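You operate a simulated robot arm through the tools that you are given. There is no shell and no other tool.

You run a simulated robot arm. Do the job below in one go: nothing can be reset, and whatever is moved stays where it is left.

## Task
Put the blue stop in the stop hole, the grey stop in the purple tray.
Fine: slide the grey carriage to the white line first, and home after.

The check looks at the end state, three seconds after you hand in, the way a careful person would. Anything else that was tipped, shoved, dropped, spilled or broken makes it a failure.

## Robot
A 7-joint arm with a two-finger parallel gripper, fixed in place. Base frame: the origin is on the floor under the middle of its stand, x ahead of it, y to its left, z up. Readings come in mm, degrees, newtons and seconds.
It reaches about 1524 mm from its shoulder. Its first joint turns from -149.0 to 149.0 degrees. Payload 3.5 kg.
The TCP is the grasp point between the finger pads, 23 mm short of the fingertips. In the tool frame z runs along the fingers and y along their closing line. The gripper opens to 94 mm. The fingers are 38 mm wide and 10 mm thick; the gripper's body (54 by 96 mm) begins 39 mm behind the TCP.
Orientation is told as [roll, pitch, yaw] about the base's x, y, z axes, in that order, counted from this pose: with the fingers straight down and closing along the base's y, the tool's x points along the base's -x, its y along +y and its z along -z.

## Interface
- The arm moves only by the tool jog_arm. Its argument "motion" is a list of rows, each an object (a shift or turn left out is 0, a gripper value left out holds the last) with "linear": the shift along the tool's x, y, z in mm, a list of three; "dr": the turn, a rotation vector about the tool's x, y, z in degrees, a list of three; "claw": the finger opening in mm, from 0 to 94. In form: [{"linear": [tx, ty, tz], "dr": [wx, wy, wz], "claw": claw}, ...]. A call has 1 to 20 rows; each row shifts and turns the commanded pose from where the row before left it, along the tool's axes as they then stand. A row lasts 0.2 s, in which the tool goes at most 50 mm and 8.6 degrees; a call with a longer step from one row to the next is refused whole, and so is a gripper value outside its range. Where a pose cannot be reached the arm comes as near as it can. A force on the tool above 40 N (or 10 N above the force at the start of the call, whichever is more), or a blocked arm, ends the call early, and 0.2 s more pass. Each finger travels about 153 mm/s and halts on what it meets, pressing with about 41 N; the grip force reading is that of the motor and also rises with nothing between the fingers. The clock runs only during rows and for 0.2 s after the last one: add rows that do not move to give the fingers time. The reply holds the time, the measured pose of the TCP, the force on the tool along the base axes, the opening and the grip force, in the units named above and with some noise, with the torque about the TCP (base axes, N m) and any sound that the robot's microphone picked up.
- Cameras (640 x 400 px; columns grow to the right, rows downward): "scene" is fixed at [405.9, -657.9, 1142.2]; the picture's right is [0.84, -0.54, 0.00], its down [-0.30, -0.47, -0.83] and it looks along [0.45, 0.70, -0.56] (base axes); focal length 300 px, centre (320, 200). "wrist" rides on the gripper at [86, 16, -75] in the tool frame; the picture's right is [-0.18, 0.98, 0.00], its down [-0.58, -0.11, -0.81] and it looks along [-0.79, -0.15, 0.59] (tool axes); focal length 243 px, centre (320, 200). There is no depth. A picture from a camera that has moved, and an enlarged one, comes with that camera's place and axes in the base frame and with its lens. The place of the scene camera against the robot may be out by one fixed shift of up to 18 mm in any direction.
- grab_frame(camera): a new picture of that camera. The clock stands still meanwhile.
- enlarge(camera, box): a new picture of the part [left, top, right, bottom] of that camera's present view, enlarged. The clock stands still meanwhile.
- close_job(): hands the job in; it is judged then, once.

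Nothing tells you positions but the pictures and the camera data. Unless the task says otherwise, let go and move clear before handing in.

The tools are called after "Request:" as name(argument=value, ...) on one line, values as JSON. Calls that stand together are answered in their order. jog_arm: Moves the arm, as the interface text tells. Its arguments: {"type":"object","properties":{"motion":{"type":"array","items":{"type":"object","properties":{"linear":{"type":"array","items":{"type":"number"}},"dr":{"type":"array","items":{"type":"number"}},"claw":{"type":"number"}}}}},"required":["motion"]} The other tools are called the same way: grab_frame (camera) takes a picture; enlarge (camera, box) takes an enlarged picture of a part of a camera's view; close_job () hands the job in.

At the start:

```text
clock: 0.0
eef_pos: [737.4, 288.7, 937.3]
tool_rot: [0.0, -0.1, 0.0]
contact_force: [-0.3, 0.1, 0.2]
wrist_torque: [-0.02, -0.01, -0.01]
width: 93.8
finger_force: 0.1
```

scene: 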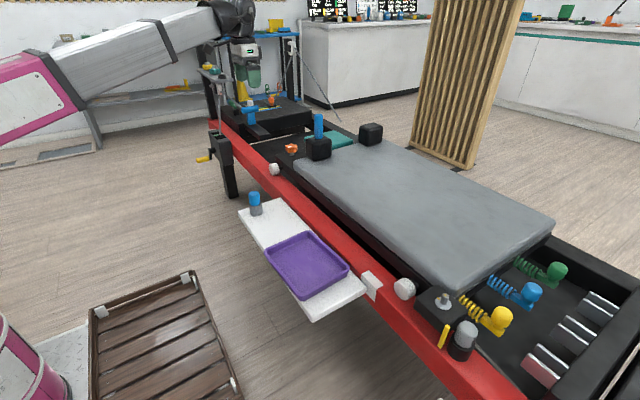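
wrist: 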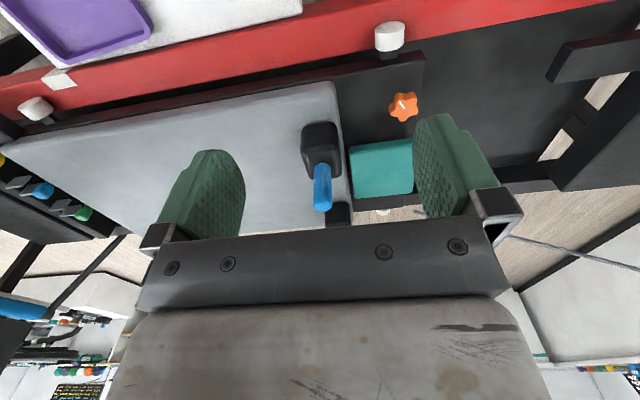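

I see a reformer-like bench with a grey carriage, a white side shelf with a purple tray and a blue-topped peg, and a grey-topped peg near the right end of the red rail. I'll look closer before moving anything.

Request:
enlarge(camera="scene", box=[220, 180, 380, 280])

Request:
enlarge(camera="scene", box=[360, 240, 520, 340])

Request:
enlarge(camera="scene", box=[200, 60, 400, 185])

Request:
enlarge(camera="scene", box=[400, 240, 640, 400])

Request:
enlarge(camera="wrist", box=[260, 0, 640, 240])

Request:
enlarge(camera="wrist", box=[0, 0, 260, 240])

```text
4.00 times, centred on (300, 230) of scene
camera zoom: at [405.9, -657.9, 1142.2], right [0.84, -0.54, 0.0], down [-0.3, -0.47, -0.83], along [0.45, 0.7, -0.56], focal length 1199 px, centre (400, 80)
```

zoom: 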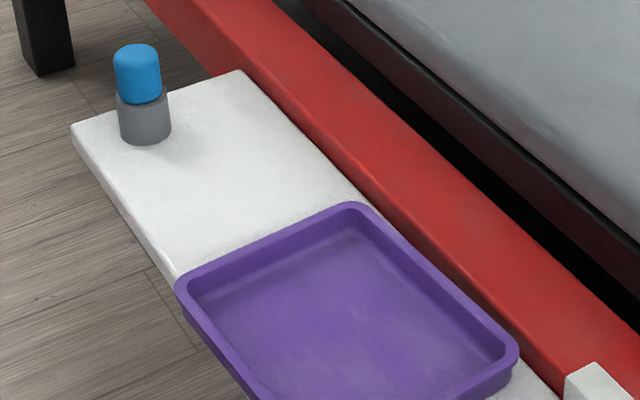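

```text
4.00 times, centred on (440, 290) of scene
camera zoom: at [405.9, -657.9, 1142.2], right [0.84, -0.54, 0.0], down [-0.3, -0.47, -0.83], along [0.45, 0.7, -0.56], focal length 1199 px, centre (-160, -160)
```

zoom: 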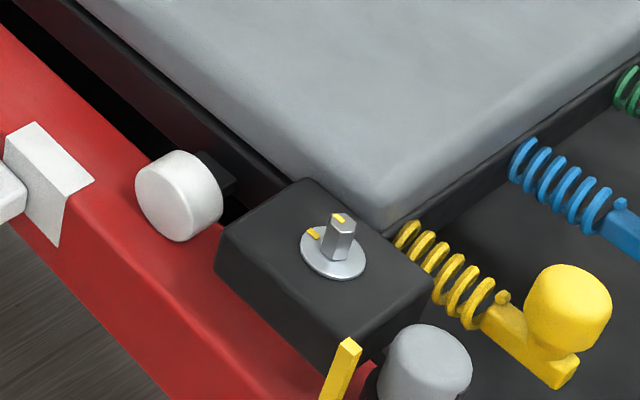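

```text
3.20 times, centred on (300, 122) of scene
camera zoom: at [405.9, -657.9, 1142.2], right [0.84, -0.54, 0.0], down [-0.3, -0.47, -0.83], along [0.45, 0.7, -0.56], focal length 960 px, centre (384, 448)
```

zoom: 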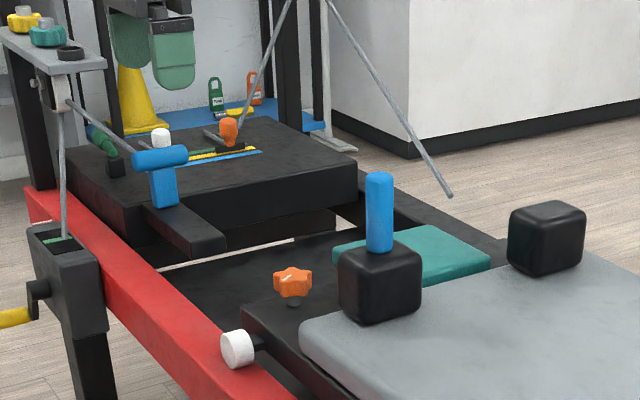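

```text
2.50 times, centred on (520, 320) of scene
camera zoom: at [405.9, -657.9, 1142.2], right [0.84, -0.54, 0.0], down [-0.3, -0.47, -0.83], along [0.45, 0.7, -0.56], focal length 750 px, centre (-180, -100)
```

zoom: 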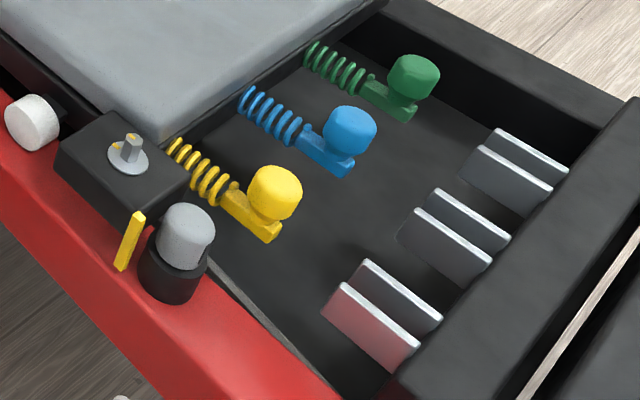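

```text
1.67 times, centred on (450, 120) of wrist
camera zoom: at [650.4, 305.7, 1011.9], right [0.18, 0.98, 0.0], down [0.58, -0.11, 0.81], along [0.79, -0.15, -0.59], focal length 404 px, centre (103, 333)
```

zoom: 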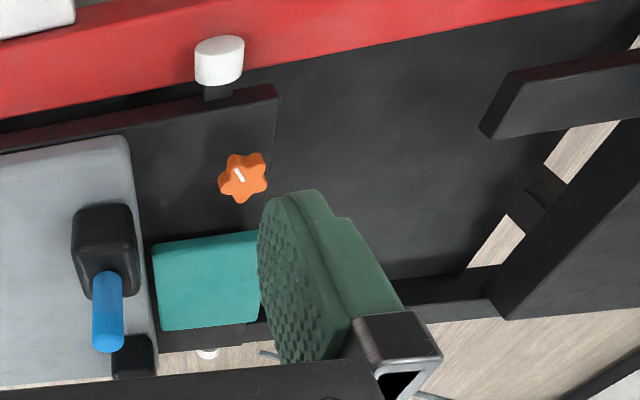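

```text
1.67 times, centred on (130, 120) of wrist
camera zoom: at [650.4, 305.7, 1011.9], right [0.18, 0.98, 0.0], down [0.58, -0.11, 0.81], along [0.79, -0.15, -0.59], focal length 404 px, centre (637, 333)
```

zoom: 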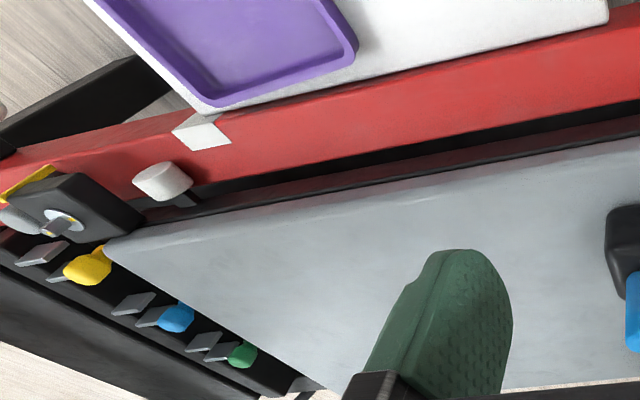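

The carriage rail seems to run along base y at x≈830, with the stop box at its −y end. I'll fly the wrist camera over there at safe height to see it better.

Request:
jog_arm(motion=[{"linear": [7.6, -38.3, 2]}, {"linear": [7.6, -38.3, 2]}, {"linear": [7.6, -38.3, 2]}, {"linear": [7.6, -38.3, 2]}, {"linear": [7.6, -38.3, 2]}, {"linear": [7.6, -38.3, 2]}, {"linear": [7.6, -38.3, 2]}, {"linear": [7.6, -38.3, 2]}, {"linear": [7.6, -38.3, 2]}, {"linear": [7.6, -38.3, 2]}, {"linear": [7.6, -38.3, 2]}, {"linear": [7.6, -38.3, 2]}, {"linear": [7.6, -38.3, 2]}, {"linear": [7.6, -38.3, 2]}, {"linear": [7.6, -38.3, 2]}, {"linear": [7.6, -38.3, 2]}, {"linear": [7.6, -38.3, 2]}, {"linear": [7.6, -38.3, 2]}])

```text
clock: 3.8
eef_pos: [602.2, -400.4, 900.3]
tool_rot: [0.1, 0.0, 0.0]
contact_force: [0.6, 0.2, 0.0]
wrist_torque: [0.03, -0.01, 0.02]
width: 94.0
finger_force: 0.1
```

The arm is now beside the spring end at about (602, −400, 900). I'll take pictures from here.

Request:
grab_frame(camera="wrist")

Request:
grab_frame(camera="scene")

```text
taken
camera wrist: at [514.6, -385.0, 974.6], right [0.18, 0.98, 0.0], down [0.58, -0.11, 0.81], along [0.79, -0.15, -0.59], focal length 243 px, centre (320, 200)
```

wrist: 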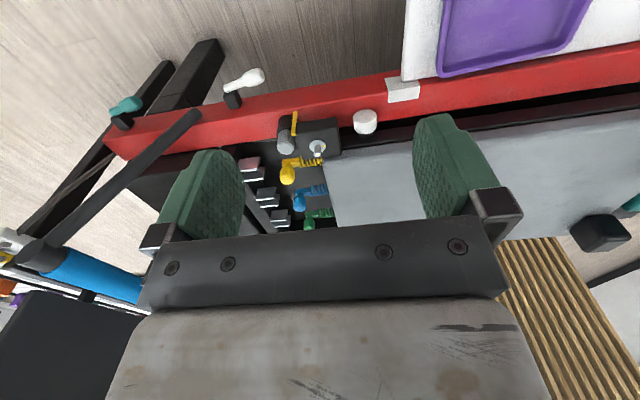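

```text
taken
```

scene: 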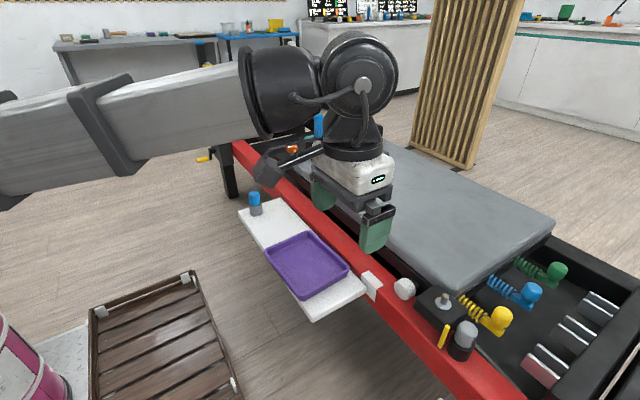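

Request:
enlarge(camera="wrist", box=[220, 60, 460, 210])

Request:
enlarge(camera="wrist", box=[270, 100, 350, 150])

Request:
enlarge(camera="scene", box=[412, 280, 492, 370])

```text
2.67 times, centred on (340, 135) of wrist
camera zoom: at [514.6, -385.0, 974.6], right [0.18, 0.98, 0.0], down [0.58, -0.11, 0.81], along [0.79, -0.15, -0.59], focal length 647 px, centre (267, 373)
```

zoom: 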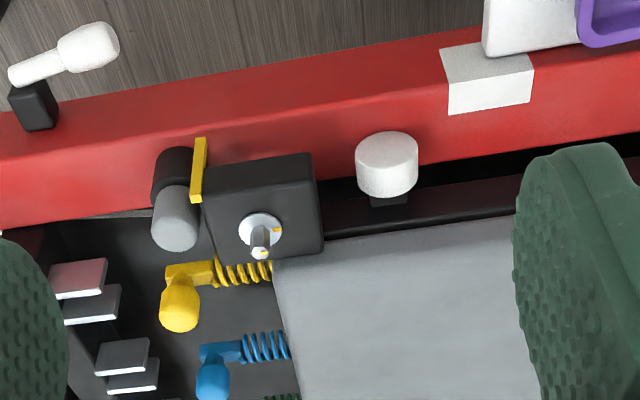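

```text
8.00 times, centred on (310, 125) of wrist
camera zoom: at [514.6, -385.0, 974.6], right [0.18, 0.98, 0.0], down [0.58, -0.11, 0.81], along [0.79, -0.15, -0.59], focal length 1941 px, centre (400, 800)
```

zoom: 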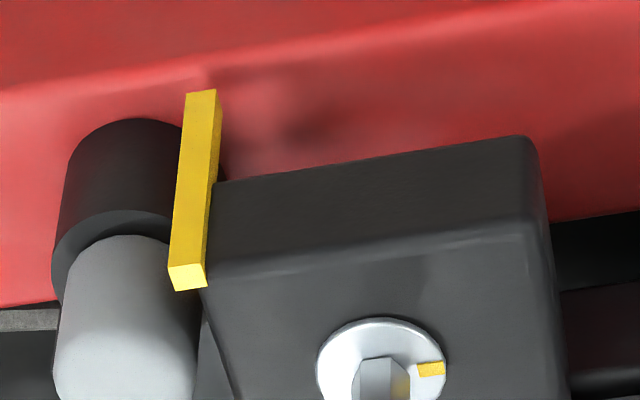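

```text
4.44 times, centred on (452, 325) of scene
camera zoom: at [405.9, -657.9, 1142.2], right [0.84, -0.54, 0.0], down [-0.3, -0.47, -0.83], along [0.45, 0.7, -0.56], focal length 1333 px, centre (-267, -356)
```

zoom: 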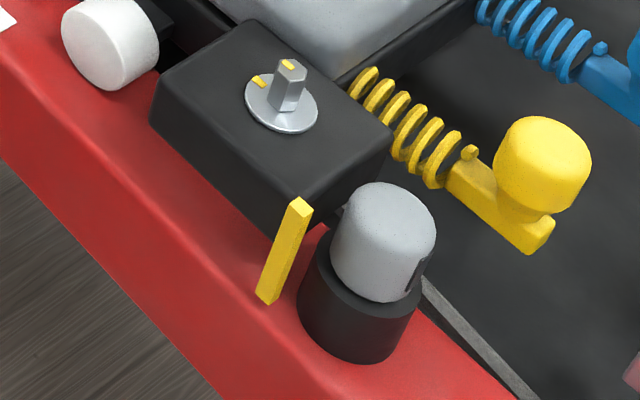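

The black box with the yellow pointer appears fixed to the carriage corner, butting near the grey stop standing in a black socket on the rail. I'll bring the wrist camera lower for a closer look.

Request:
jog_arm(motion=[{"linear": [-16.3, -15.7, 36]}, {"linear": [-16.3, -15.7, 36]}, {"linear": [-16.3, -15.7, 36]}, {"linear": [-16.3, -15.7, 36]}, {"linear": [-16.3, -15.7, 36]}, {"linear": [-16.3, -15.7, 36]}])

Request:
grab_frame(camera="wrist")

Request:
grab_frame(camera="scene")

```text
clock: 5.2
eef_pos: [699.5, -495.4, 685.3]
tool_rot: [-0.1, 0.0, 0.0]
contact_force: [-1.1, 0.6, -0.4]
wrist_torque: [0.06, -0.01, -0.02]
width: 94.0
finger_force: 0.0
```

```text
taken
camera wrist: at [612.4, -478.7, 759.7], right [0.18, 0.98, 0.0], down [0.58, -0.11, 0.81], along [0.79, -0.15, -0.59], focal length 243 px, centre (320, 200)
```

wrist: 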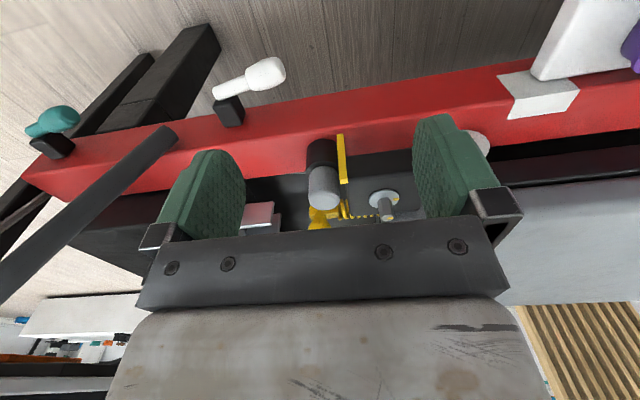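

```text
taken
```

scene: 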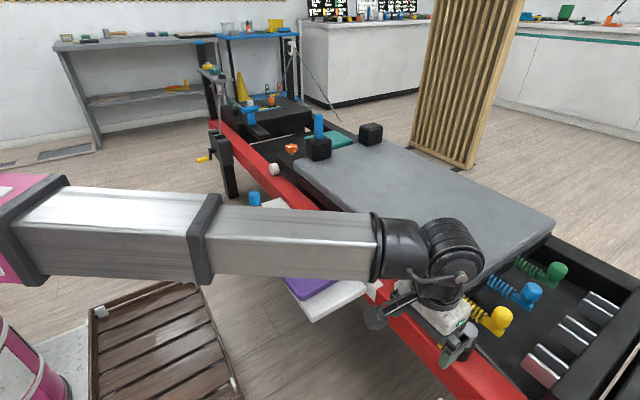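

Request:
enlarge(camera="wrist", box=[280, 110, 440, 230])

Request:
enlarge(camera="wrist", box=[430, 0, 640, 180])

Request:
enlarge(camera="wrist", box=[0, 20, 320, 220])

```text
3.33 times, centred on (360, 170) of wrist
camera zoom: at [612.4, -478.7, 759.7], right [0.18, 0.98, 0.0], down [0.58, -0.11, 0.81], along [0.79, -0.15, -0.59], focal length 809 px, centre (187, 300)
```

zoom: 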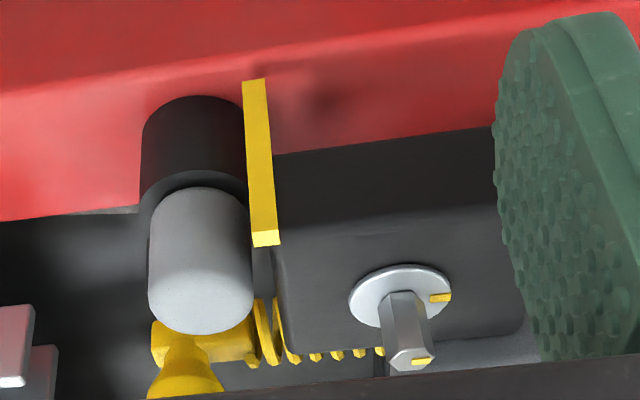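

```text
2.22 times, centred on (535, 90) of wrist
camera zoom: at [612.4, -478.7, 759.7], right [0.18, 0.98, 0.0], down [0.58, -0.11, 0.81], along [0.79, -0.15, -0.59], focal length 539 px, centre (-158, 444)
```

zoom: 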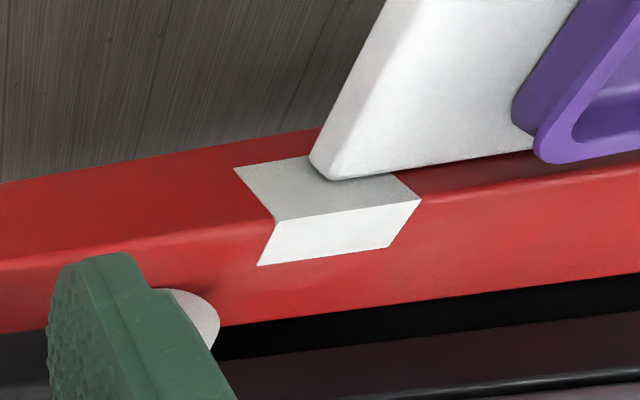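

```text
2.00 times, centred on (160, 120) of wrist
camera zoom: at [612.4, -478.7, 759.7], right [0.18, 0.98, 0.0], down [0.58, -0.11, 0.81], along [0.79, -0.15, -0.59], focal length 485 px, centre (640, 360)
```

zoom: 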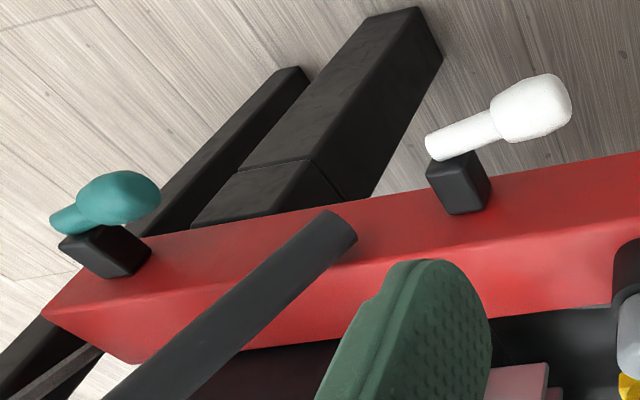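

The stop socket is near (829, −513), and the white tape patch on the rail is around y≈−270. I want to check for any other white line further along the rail and look at the blue stop more closely.

Request:
enlarge(camera="scene", box=[190, 90, 290, 180])

Request:
enlarge(camera="scene", box=[225, 80, 345, 170])

Request:
enlarge(camera="scene", box=[230, 180, 290, 225])

```text
4.44 times, centred on (240, 135) of scene
camera zoom: at [405.9, -657.9, 1142.2], right [0.84, -0.54, 0.0], down [-0.3, -0.47, -0.83], along [0.45, 0.7, -0.56], focal length 1333 px, centre (676, 489)
```

zoom: 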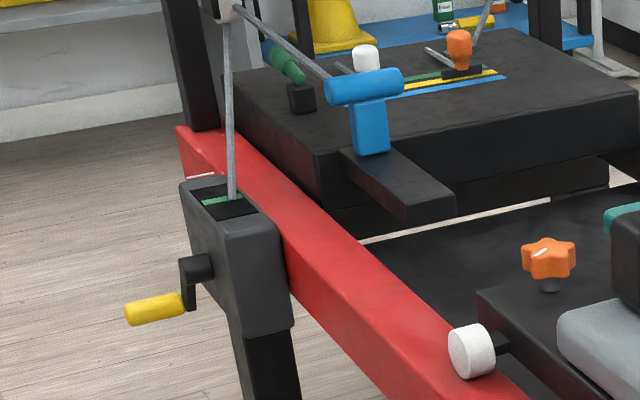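

```text
4.44 times, centred on (285, 125) of scene
camera zoom: at [405.9, -657.9, 1142.2], right [0.84, -0.54, 0.0], down [-0.3, -0.47, -0.83], along [0.45, 0.7, -0.56], focal length 1333 px, centre (476, 533)
```

zoom: 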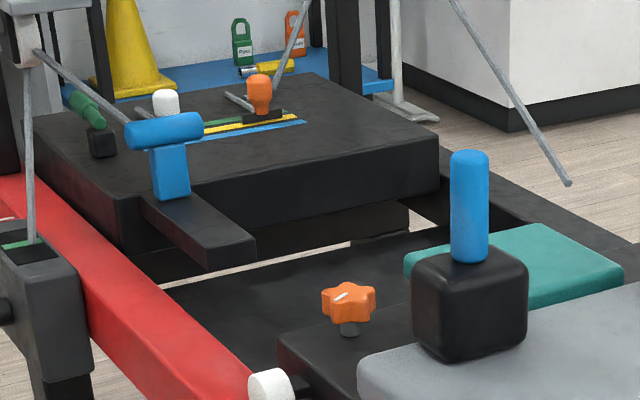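

```text
8.89 times, centred on (260, 202) of scene
camera zoom: at [405.9, -657.9, 1142.2], right [0.84, -0.54, 0.0], down [-0.3, -0.47, -0.83], along [0.45, 0.7, -0.56], focal length 2665 px, centre (853, 178)
```

zoom: 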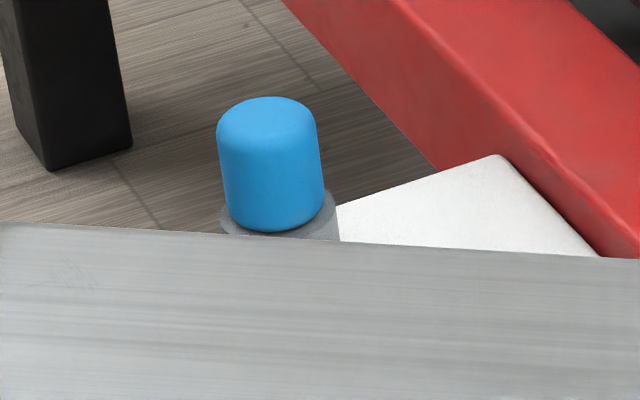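

The blue stop sits in a grey cup on the +y end of the shelf; the white patch on the rail looks like the "white line", and the yellow pointer on the carriage box would be its index. Next I'll fly toward the +y end to inspect the blue stop and the clearance ahead of the carriage.

Request:
jog_arm(motion=[{"linear": [15, 0, -36]}, {"linear": [15, 10, -36]}, {"linear": [15, 30, -36]}, {"linear": [15, 40, -10]}, {"linear": [10, 45, 0]}, {"linear": [10, 45, 0]}, {"linear": [10, 45, 0]}, {"linear": [10, 45, 0]}, {"linear": [10, 45, 0]}, {"linear": [10, 45, 0]}, {"linear": [10, 45, 0]}, {"linear": [10, 45, 0]}, {"linear": [10, 45, 0]}, {"linear": [10, 45, 0]}, {"linear": [10, 45, 0]}, {"linear": [10, 45, 0]}, {"linear": [10, 45, 0]}])

Request:
grab_frame(camera="wrist")

Request:
grab_frame(camera="scene")

```text
clock: 8.8
eef_pos: [508.3, 172.5, 805.5]
tool_rot: [0.0, -0.1, -0.2]
contact_force: [0.2, 0.1, -0.1]
wrist_torque: [0.0, 0.0, 0.04]
width: 93.7
finger_force: 0.0
```

```text
taken
camera wrist: at [421.7, 188.7, 879.5], right [0.19, 0.98, 0.0], down [0.58, -0.11, 0.81], along [0.79, -0.15, -0.59], focal length 243 px, centre (320, 200)
```

wrist: 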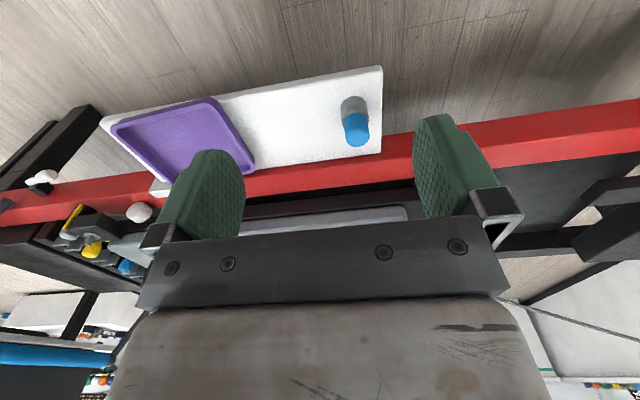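

```text
taken
```

scene: 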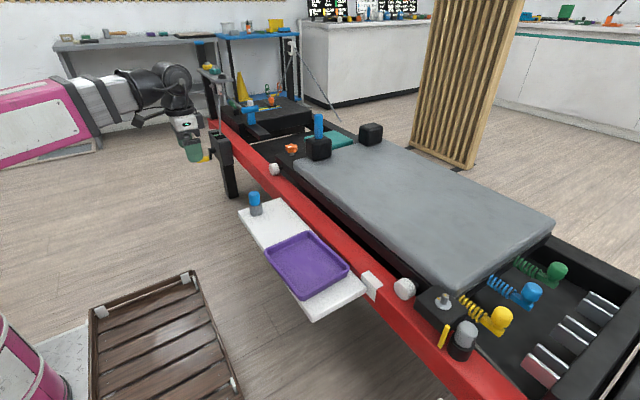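

Request:
enlarge(camera="wrist", box=[290, 50, 430, 170])

Request:
enlarge(camera="wrist", box=[0, 60, 300, 260])

Request:
enlarge(camera="wrist", box=[480, 90, 640, 270])

```text
3.33 times, centred on (360, 110) of wrist
camera zoom: at [421.7, 188.7, 879.5], right [0.19, 0.98, 0.0], down [0.58, -0.11, 0.81], along [0.79, -0.15, -0.59], focal length 809 px, centre (187, 500)
```

zoom: 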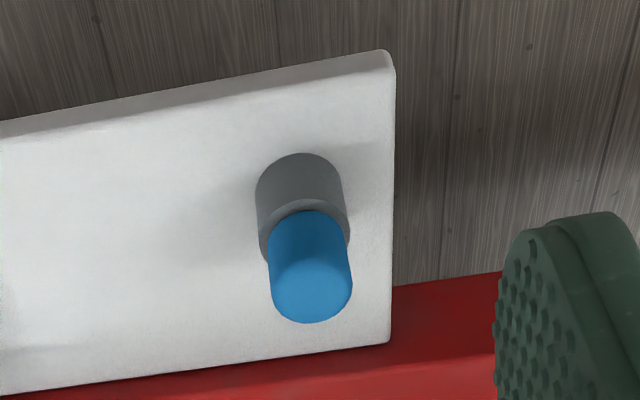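

```text
2.00 times, centred on (150, 160) of wrist
camera zoom: at [421.7, 188.7, 879.5], right [0.19, 0.98, 0.0], down [0.58, -0.11, 0.81], along [0.79, -0.15, -0.59], focal length 485 px, centre (660, 280)
```

zoom: 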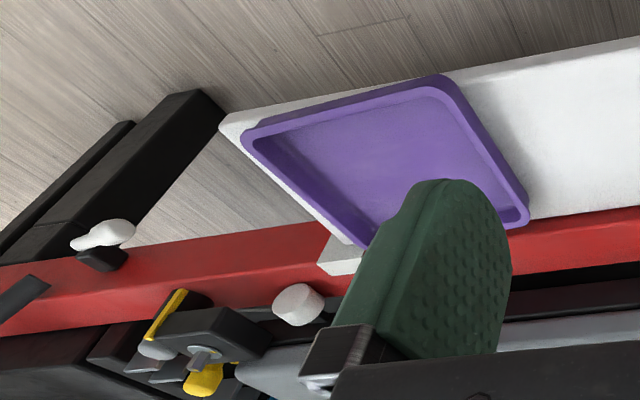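

```text
2.22 times, centred on (560, 180) of wrist
camera zoom: at [421.7, 188.7, 879.5], right [0.19, 0.98, 0.0], down [0.58, -0.11, 0.81], along [0.79, -0.15, -0.59], focal length 539 px, centre (-213, 244)
```

zoom: 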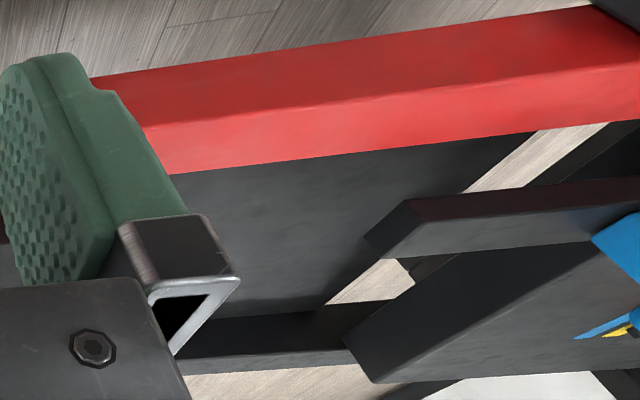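

The blue stop appears to be near (676, 200) with its top around z≈580, standing in a grey cup. I'll move in for a second wrist view so I can triangulate it accurately.

Request:
jog_arm(motion=[{"linear": [-17, 6, 35]}, {"linear": [-17, 6, 35]}, {"linear": [-17, 6, 35]}, {}])

Request:
grab_frame(camera="wrist")

Request:
enlarge(camera="wrist", box=[240, 40, 440, 190])

```text
clock: 9.8
eef_pos: [561.2, 189.9, 701.4]
tool_rot: [0.1, 0.0, 0.0]
contact_force: [0.1, -0.4, -0.1]
wrist_torque: [0.01, 0.0, 0.01]
width: 93.8
finger_force: 0.0
```

```text
taken
camera wrist: at [474.3, 206.1, 775.8], right [0.18, 0.98, 0.0], down [0.58, -0.11, 0.81], along [0.79, -0.15, -0.59], focal length 243 px, centre (320, 200)
```

wrist: 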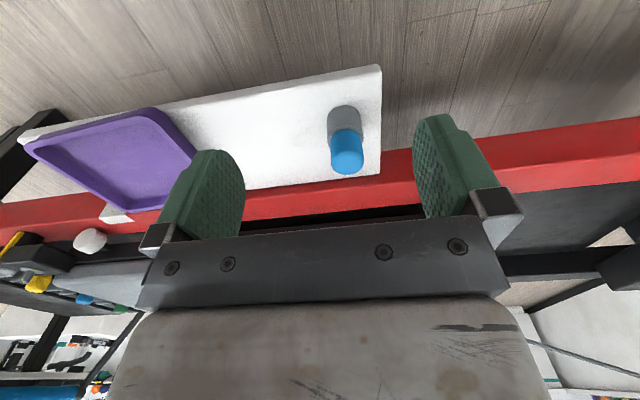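

```text
2.67 times, centred on (340, 115) of wrist
camera zoom: at [474.3, 206.1, 775.8], right [0.18, 0.98, 0.0], down [0.58, -0.11, 0.81], along [0.79, -0.15, -0.59], focal length 647 px, centre (267, 427)
```

zoom: 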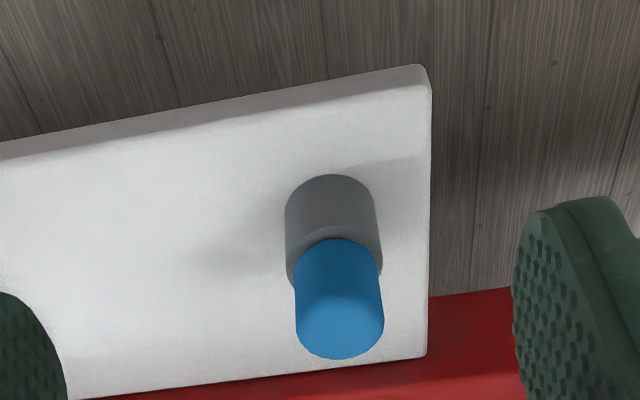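

Request:
enlarge(camera="wrist", box=[310, 90, 390, 180])

Request:
enlarge(camera="scene", box=[240, 185, 272, 225])

Request:
enlarge(camera="scene", box=[440, 310, 490, 370])

```text
4.44 times, centred on (350, 135) of wrist
camera zoom: at [474.3, 206.1, 775.8], right [0.18, 0.98, 0.0], down [0.58, -0.11, 0.81], along [0.79, -0.15, -0.59], focal length 1078 px, centre (187, 489)
```

zoom: 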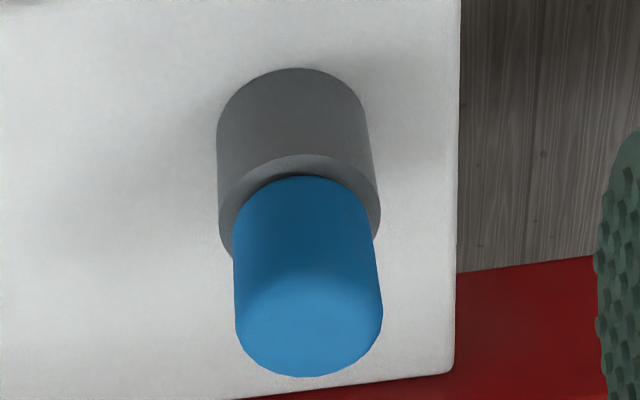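

```text
10.00 times, centred on (256, 205) of scene
camera zoom: at [405.9, -657.9, 1142.2], right [0.84, -0.54, 0.0], down [-0.3, -0.47, -0.83], along [0.45, 0.7, -0.56], focal length 2998 px, centre (960, 150)
```

zoom: 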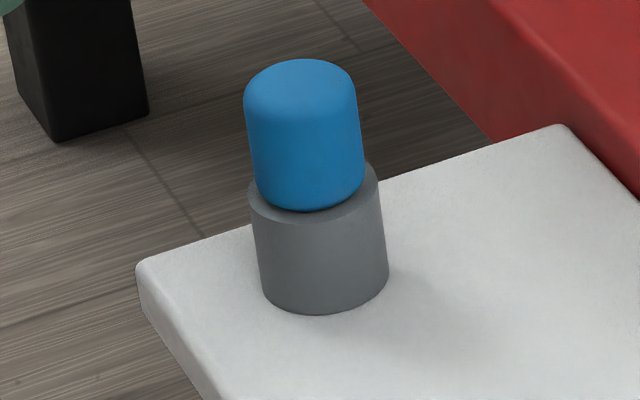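

```text
6.67 times, centred on (465, 340) of scene
camera zoom: at [405.9, -657.9, 1142.2], right [0.84, -0.54, 0.0], down [-0.3, -0.47, -0.83], along [0.45, 0.7, -0.56], focal length 1999 px, centre (-647, -733)
```

zoom: 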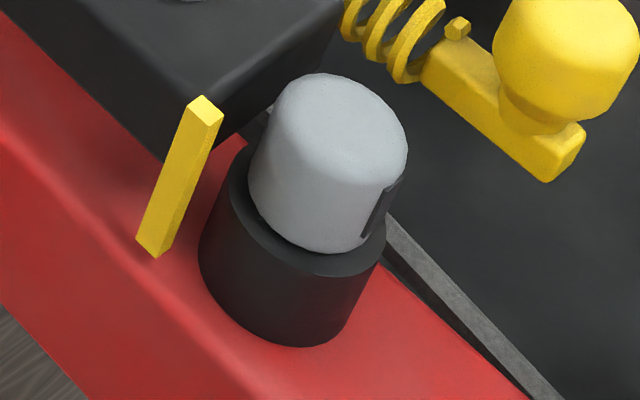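

The two stops sit in similar cups (about 42 mm wide, 44 mm tall), the blue one at (677, 200) and the grey one at (829, −513). The blue post on the shoulder block could be the carriage's handle, so I'll look at it, the orange knob and the beam at the +y end next.

Request:
jog_arm(motion=[{"linear": [0, 0, -45]}, {"linear": [0, 0, -45]}, {"linear": [0, 0, -45]}, {"linear": [-20, 5, -35]}, {"linear": [-40, 6, -5]}, {"linear": [-40, 6, 0]}, {"linear": [-40, 6, 0]}, {"linear": [-40, 6, 0]}, {"linear": [-40, 6, 0]}, {"linear": [-40, 6, 0]}, {"linear": [-30, 6, 0]}, {}])

Request:
grab_frame(camera="wrist")

Request:
enlarge(camera="wrist", box=[240, 40, 440, 220])

Request:
enlarge(camera="wrist", box=[400, 0, 640, 200])

```text
clock: 12.4
eef_pos: [847.2, 234.4, 872.5]
tool_rot: [0.1, 0.0, 0.0]
contact_force: [0.4, 0.7, 0.0]
wrist_torque: [-0.01, -0.02, -0.01]
width: 93.9
finger_force: 0.1
```

```text
taken
camera wrist: at [760.4, 251.2, 947.7], right [0.18, 0.98, 0.0], down [0.58, -0.11, 0.81], along [0.79, -0.15, -0.59], focal length 243 px, centre (320, 200)
```

wrist: 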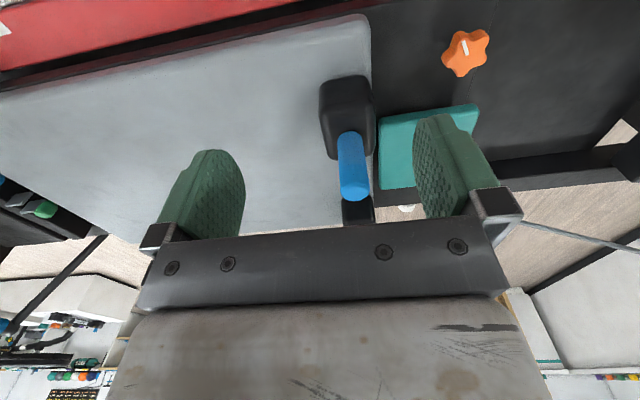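

```text
2.22 times, centred on (340, 130) of wrist
camera zoom: at [760.4, 251.2, 947.7], right [0.18, 0.98, 0.0], down [0.58, -0.11, 0.81], along [0.79, -0.15, -0.59], focal length 539 px, centre (276, 356)
```

zoom: 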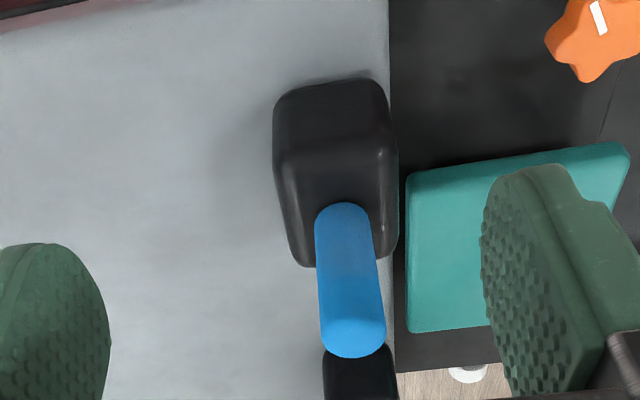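

```text
2.00 times, centred on (520, 100) of wrist
camera zoom: at [760.4, 251.2, 947.7], right [0.18, 0.98, 0.0], down [0.58, -0.11, 0.81], along [0.79, -0.15, -0.59], focal length 485 px, centre (-80, 400)
```

zoom: 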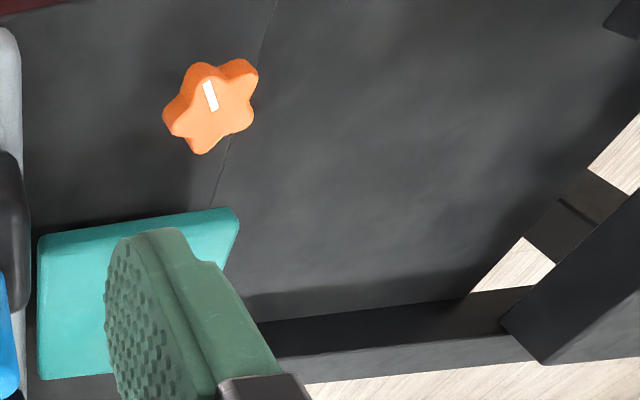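

The blue post stands rigidly on the carriage's shoulder block at about (970, 250), top z≈787, so it makes a good handle for sliding the carriage. I'll move above it and check alignment between the fingers.

Request:
jog_arm(motion=[{"linear": [-41, 5.2, 4]}, {"linear": [-41, 5.2, 4]}, {"linear": [-41, 5.2, 4]}, {}])

Request:
grab_frame(camera="wrist")

Request:
grab_frame(camera="scene")

Request:
enlarge(camera="scene", box=[270, 70, 370, 170])

```text
clock: 13.4
eef_pos: [970.1, 247.0, 860.4]
tool_rot: [0.1, -0.1, -0.1]
contact_force: [0.1, -0.4, 0.4]
wrist_torque: [-0.01, 0.0, 0.01]
width: 94.3
finger_force: 0.0
```

```text
taken
camera wrist: at [883.3, 263.8, 935.9], right [0.18, 0.98, 0.0], down [0.58, -0.11, 0.81], along [0.79, -0.15, -0.59], focal length 243 px, centre (320, 200)
```

wrist: 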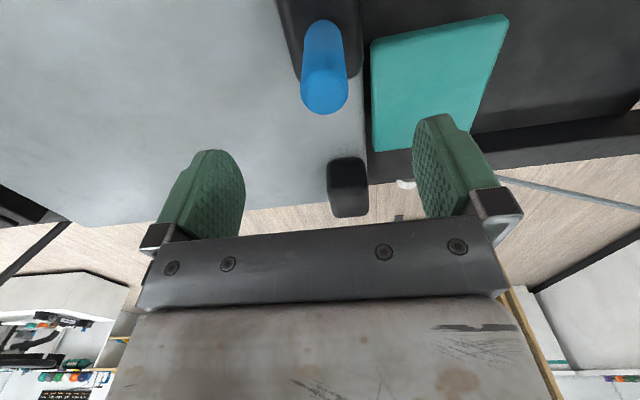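

```text
taken
```

scene: 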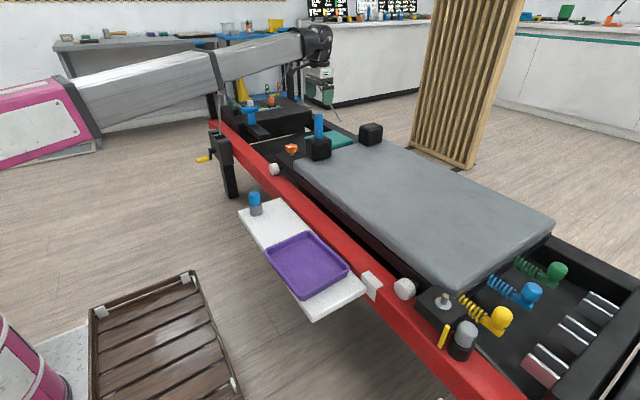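

```text
4.00 times, centred on (320, 120) of scene
camera zoom: at [405.9, -657.9, 1142.2], right [0.84, -0.54, 0.0], down [-0.3, -0.47, -0.83], along [0.45, 0.7, -0.56], focal length 1199 px, centre (320, 520)
```

zoom: 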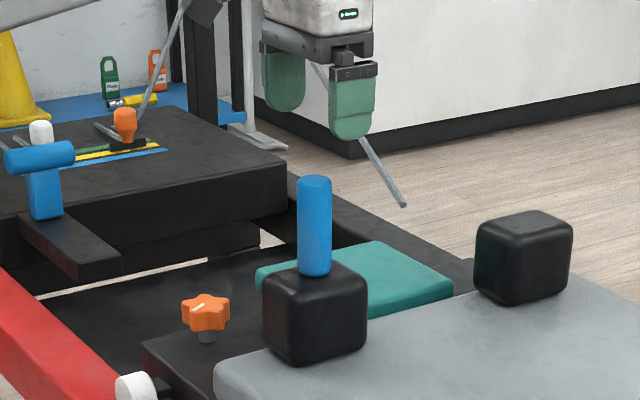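

The post top is confirmed at (970, 251, 787), diameter ≈30 mm, right between the fingers below. I'll descend with open fingers to z≈755 and check before gripping.

Request:
jog_arm(motion=[{"linear": [0, 4, 26], "claw": 94}, {"linear": [0, 0, 26]}, {"linear": [0, 0, 26]}, {"linear": [0, 0, 26]}, {}])

Request:
grab_frame(camera="wrist")

Request:
enlarge(camera="scene", box=[270, 70, 370, 170])

```text
clock: 14.6
eef_pos: [970.4, 254.6, 756.7]
tool_rot: [0.1, -0.1, 0.0]
contact_force: [0.1, 1.2, -0.3]
wrist_torque: [-0.02, 0.0, -0.02]
width: 94.2
finger_force: 0.1
```

```text
taken
camera wrist: at [883.7, 270.6, 830.7], right [0.18, 0.98, 0.0], down [0.58, -0.11, 0.81], along [0.79, -0.15, -0.59], focal length 243 px, centre (320, 200)
```

wrist: 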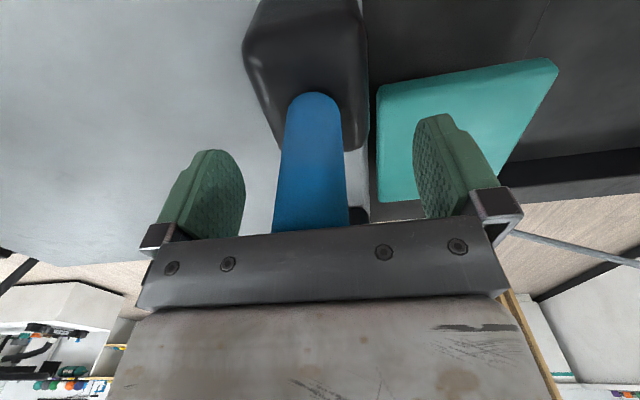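

```text
4.00 times, centred on (320, 120) of scene
camera zoom: at [405.9, -657.9, 1142.2], right [0.84, -0.54, 0.0], down [-0.3, -0.47, -0.83], along [0.45, 0.7, -0.56], focal length 1199 px, centre (320, 520)
```

zoom: 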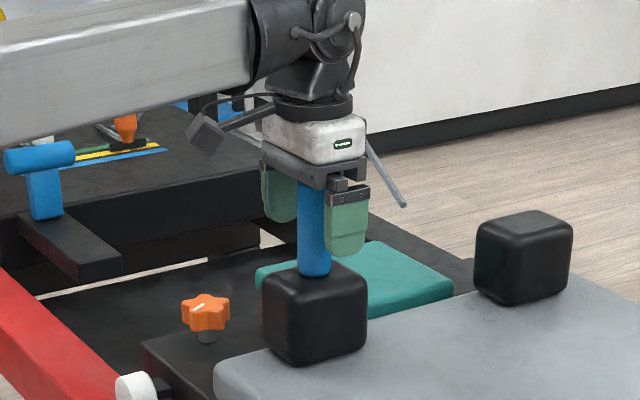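

The post is centred well between the fingers with the body just clear of its top. I'll centre a touch more and close gently on it.

Request:
jog_arm(motion=[{"linear": [0, -3.5, 0]}, {"claw": 50}, {"claw": 25}, {"claw": 25}, {}])

Request:
grab_frame(camera="wrist")

```text
clock: 15.8
eef_pos: [970.0, 251.4, 755.5]
tool_rot: [0.0, 0.1, 0.0]
contact_force: [-0.1, -1.0, -1.0]
wrist_torque: [-0.93, 0.04, -0.1]
width: 31.7
finger_force: 44.7
```

```text
taken
camera wrist: at [884.2, 267.7, 831.2], right [0.18, 0.98, 0.0], down [0.58, -0.11, 0.81], along [0.79, -0.15, -0.59], focal length 243 px, centre (320, 200)
```

wrist: 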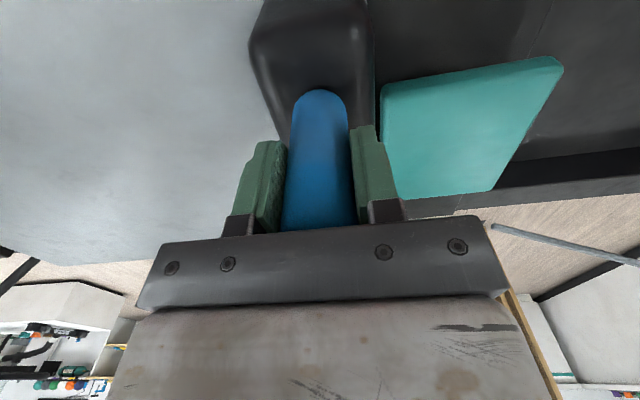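

The post is gripped (31.7 mm). I'll try a small slide of about 12 mm toward +y and watch the force.

Request:
jog_arm(motion=[{"linear": [0, 3, 0]}, {"linear": [0, 3, 0]}, {"linear": [0, 3, 0]}, {"linear": [0, 3, 0]}, {}])

Request:
grab_frame(camera="scene")

Request:
enlarge(camera="scene", box=[412, 280, 492, 370])

```text
clock: 17.0
eef_pos: [972.1, 264.8, 755.9]
tool_rot: [0.1, 0.0, 0.1]
contact_force: [-6.2, 1.0, 1.0]
wrist_torque: [-1.36, -0.08, 0.02]
width: 31.9
finger_force: 45.0
```

```text
taken
```

scene: 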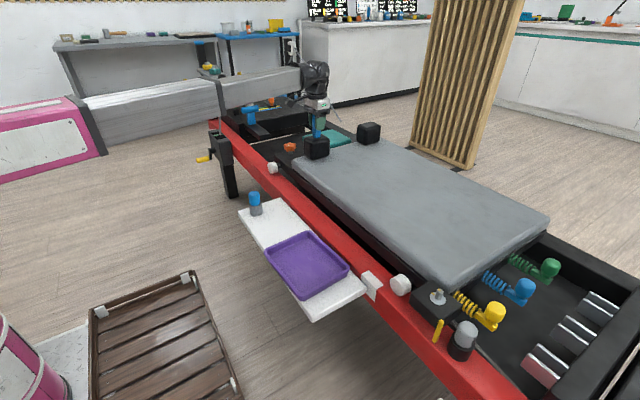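

```text
4.44 times, centred on (452, 325) of scene
camera zoom: at [405.9, -657.9, 1142.2], right [0.84, -0.54, 0.0], down [-0.3, -0.47, -0.83], along [0.45, 0.7, -0.56], focal length 1333 px, centre (-267, -356)
```

zoom: 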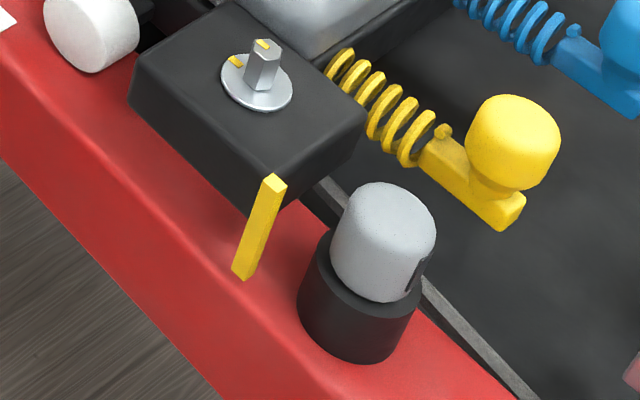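

The carriage slides freely together with its box and springs. I'll keep sliding in modest steps while watching the side force.

Request:
jog_arm(motion=[{"linear": [0, 5, 0]}, {"linear": [0, 5, 0]}, {"linear": [0, 5, 0]}, {"linear": [0, 5, 0]}, {"linear": [0, 5, 0]}, {"linear": [0, 5, 0]}, {}])

```text
clock: 18.6
eef_pos: [971.1, 294.4, 756.5]
tool_rot: [-0.1, 0.1, 0.0]
contact_force: [-21.8, 1.7, -14.0]
wrist_torque: [-1.15, -0.67, 0.27]
width: 31.7
finger_force: 45.5
```

A side force is building (−x, −z) from slight arm tracking error while clamped. I'll loosen the grip slightly to relieve it, caging the post instead of clamping.

Request:
jog_arm(motion=[{"claw": 36}, {}, {}])

Request:
enlarge(camera="scene", box=[412, 270, 492, 360])

```text
clock: 19.4
eef_pos: [972.1, 294.7, 757.4]
tool_rot: [0.1, -0.1, 0.1]
contact_force: [-0.5, 0.7, -0.2]
wrist_torque: [0.03, 0.01, 0.01]
width: 36.3
finger_force: 0.1
```

```text
4.44 times, centred on (452, 315) of scene
camera zoom: at [405.9, -657.9, 1142.2], right [0.84, -0.54, 0.0], down [-0.3, -0.47, -0.83], along [0.45, 0.7, -0.56], focal length 1333 px, centre (-267, -311)
```

zoom: 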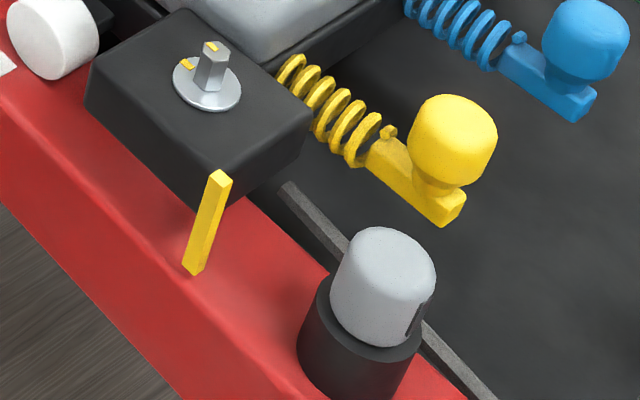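

Forces are back to zero and the carriage stays put. I'll keep pushing it in the loose cage to about 150 mm of travel and then check clearance at the far end.

Request:
jog_arm(motion=[{"linear": [0, 4, 0]}, {"linear": [0, 8, 0]}, {"linear": [0, 10, 0]}, {"linear": [0, 10, 0]}, {"linear": [0, 10, 0]}, {"linear": [0, 10, 0]}, {"linear": [0, 10, 0]}, {"linear": [0, 10, 0]}, {"linear": [0, 10, 0]}, {"linear": [0, 10, 0]}, {"linear": [0, 8, 0]}, {"linear": [0, 4, 0]}, {}])

Request:
grab_frame(camera="scene")

Request:
enlarge(camera="scene", box=[220, 90, 340, 180])

Request:
enlarge(camera="scene", box=[350, 240, 470, 340])

Request:
grab_frame(camera="wrist")

```text
clock: 22.2
eef_pos: [971.7, 398.4, 756.1]
tool_rot: [0.0, 0.0, 0.0]
contact_force: [-0.1, 0.4, -0.6]
wrist_torque: [0.01, 0.04, 0.01]
width: 35.8
finger_force: 0.0
```

```text
taken
```

scene: 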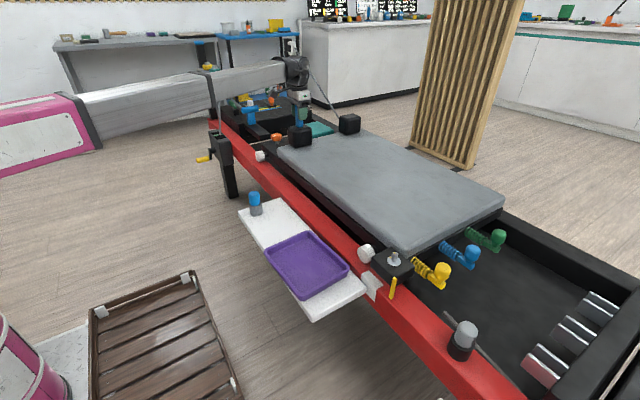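

```text
4.44 times, centred on (280, 135) of scene
camera zoom: at [405.9, -657.9, 1142.2], right [0.84, -0.54, 0.0], down [-0.3, -0.47, -0.83], along [0.45, 0.7, -0.56], focal length 1333 px, centre (498, 489)
```

zoom: 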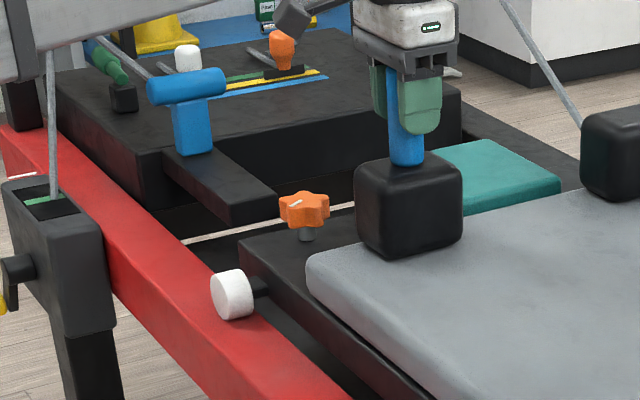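

```text
4.00 times, centred on (410, 290) of scene
camera zoom: at [405.9, -657.9, 1142.2], right [0.84, -0.54, 0.0], down [-0.3, -0.47, -0.83], along [0.45, 0.7, -0.56], focal length 1199 px, centre (-40, -160)
```

zoom: 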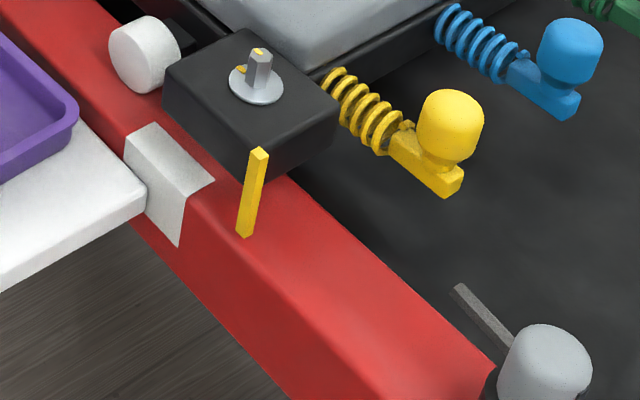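

```text
taken
camera wrist: at [885.6, 414.4, 831.4], right [0.18, 0.98, 0.0], down [0.58, -0.11, 0.81], along [0.79, -0.15, -0.59], focal length 243 px, centre (320, 200)
```

wrist: 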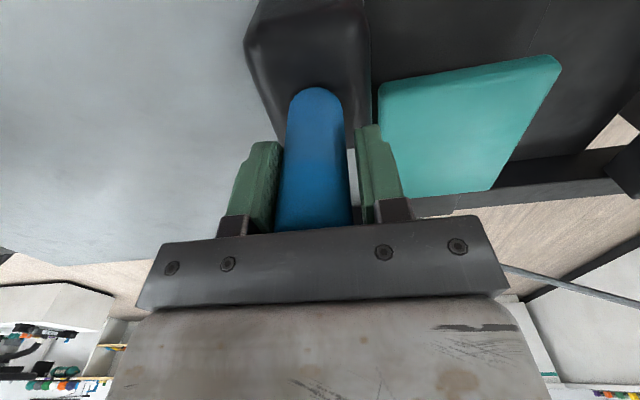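

The pointer is now roughly 45 mm short of the white tape and the carriage moved as one piece. Before the last stretch I'll release and look at the gap between the carriage end/orange knob and the black beam at the +y end.

Request:
jog_arm(motion=[{"claw": 60}, {"claw": 94}, {"linear": [0, 0, -30]}, {"linear": [0, 0, -40]}, {"linear": [10, 10, -40]}, {"linear": [35, 30, 0]}, {"linear": [35, 30, 0]}, {"linear": [35, 30, 0]}, {"linear": [35, 30, 0]}, {"linear": [35, 30, 20]}, {"linear": [30, 30, 40]}, {"linear": [20, 30, 45]}, {"linear": [0, 10, 45]}, {}])

Request:
grab_frame(camera="wrist")

Request:
enlarge(camera="wrist", box=[200, 80, 480, 240])

Request:
grab_frame(camera="scene")

```text
refused: row 10 steps farther than a row can; nothing moved
```

```text
taken
camera wrist: at [885.6, 414.4, 831.4], right [0.18, 0.98, 0.0], down [0.58, -0.11, 0.81], along [0.79, -0.15, -0.59], focal length 243 px, centre (320, 200)
```

wrist: 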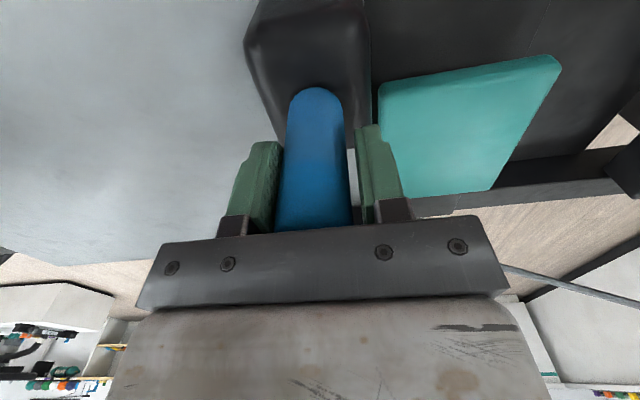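

```text
2.29 times, centred on (340, 160) of wrist
camera zoom: at [885.6, 414.4, 831.4], right [0.18, 0.98, 0.0], down [0.58, -0.11, 0.81], along [0.79, -0.15, -0.59], focal length 555 px, centre (274, 291)
```

zoom: 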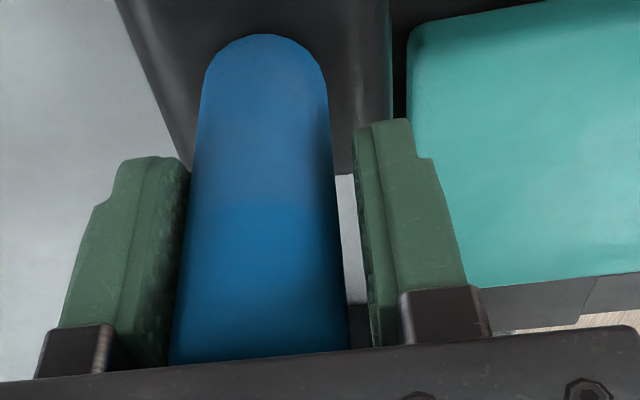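

```text
taken
```

scene: 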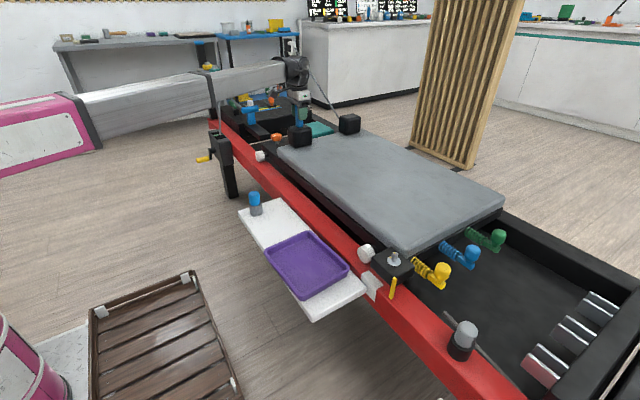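

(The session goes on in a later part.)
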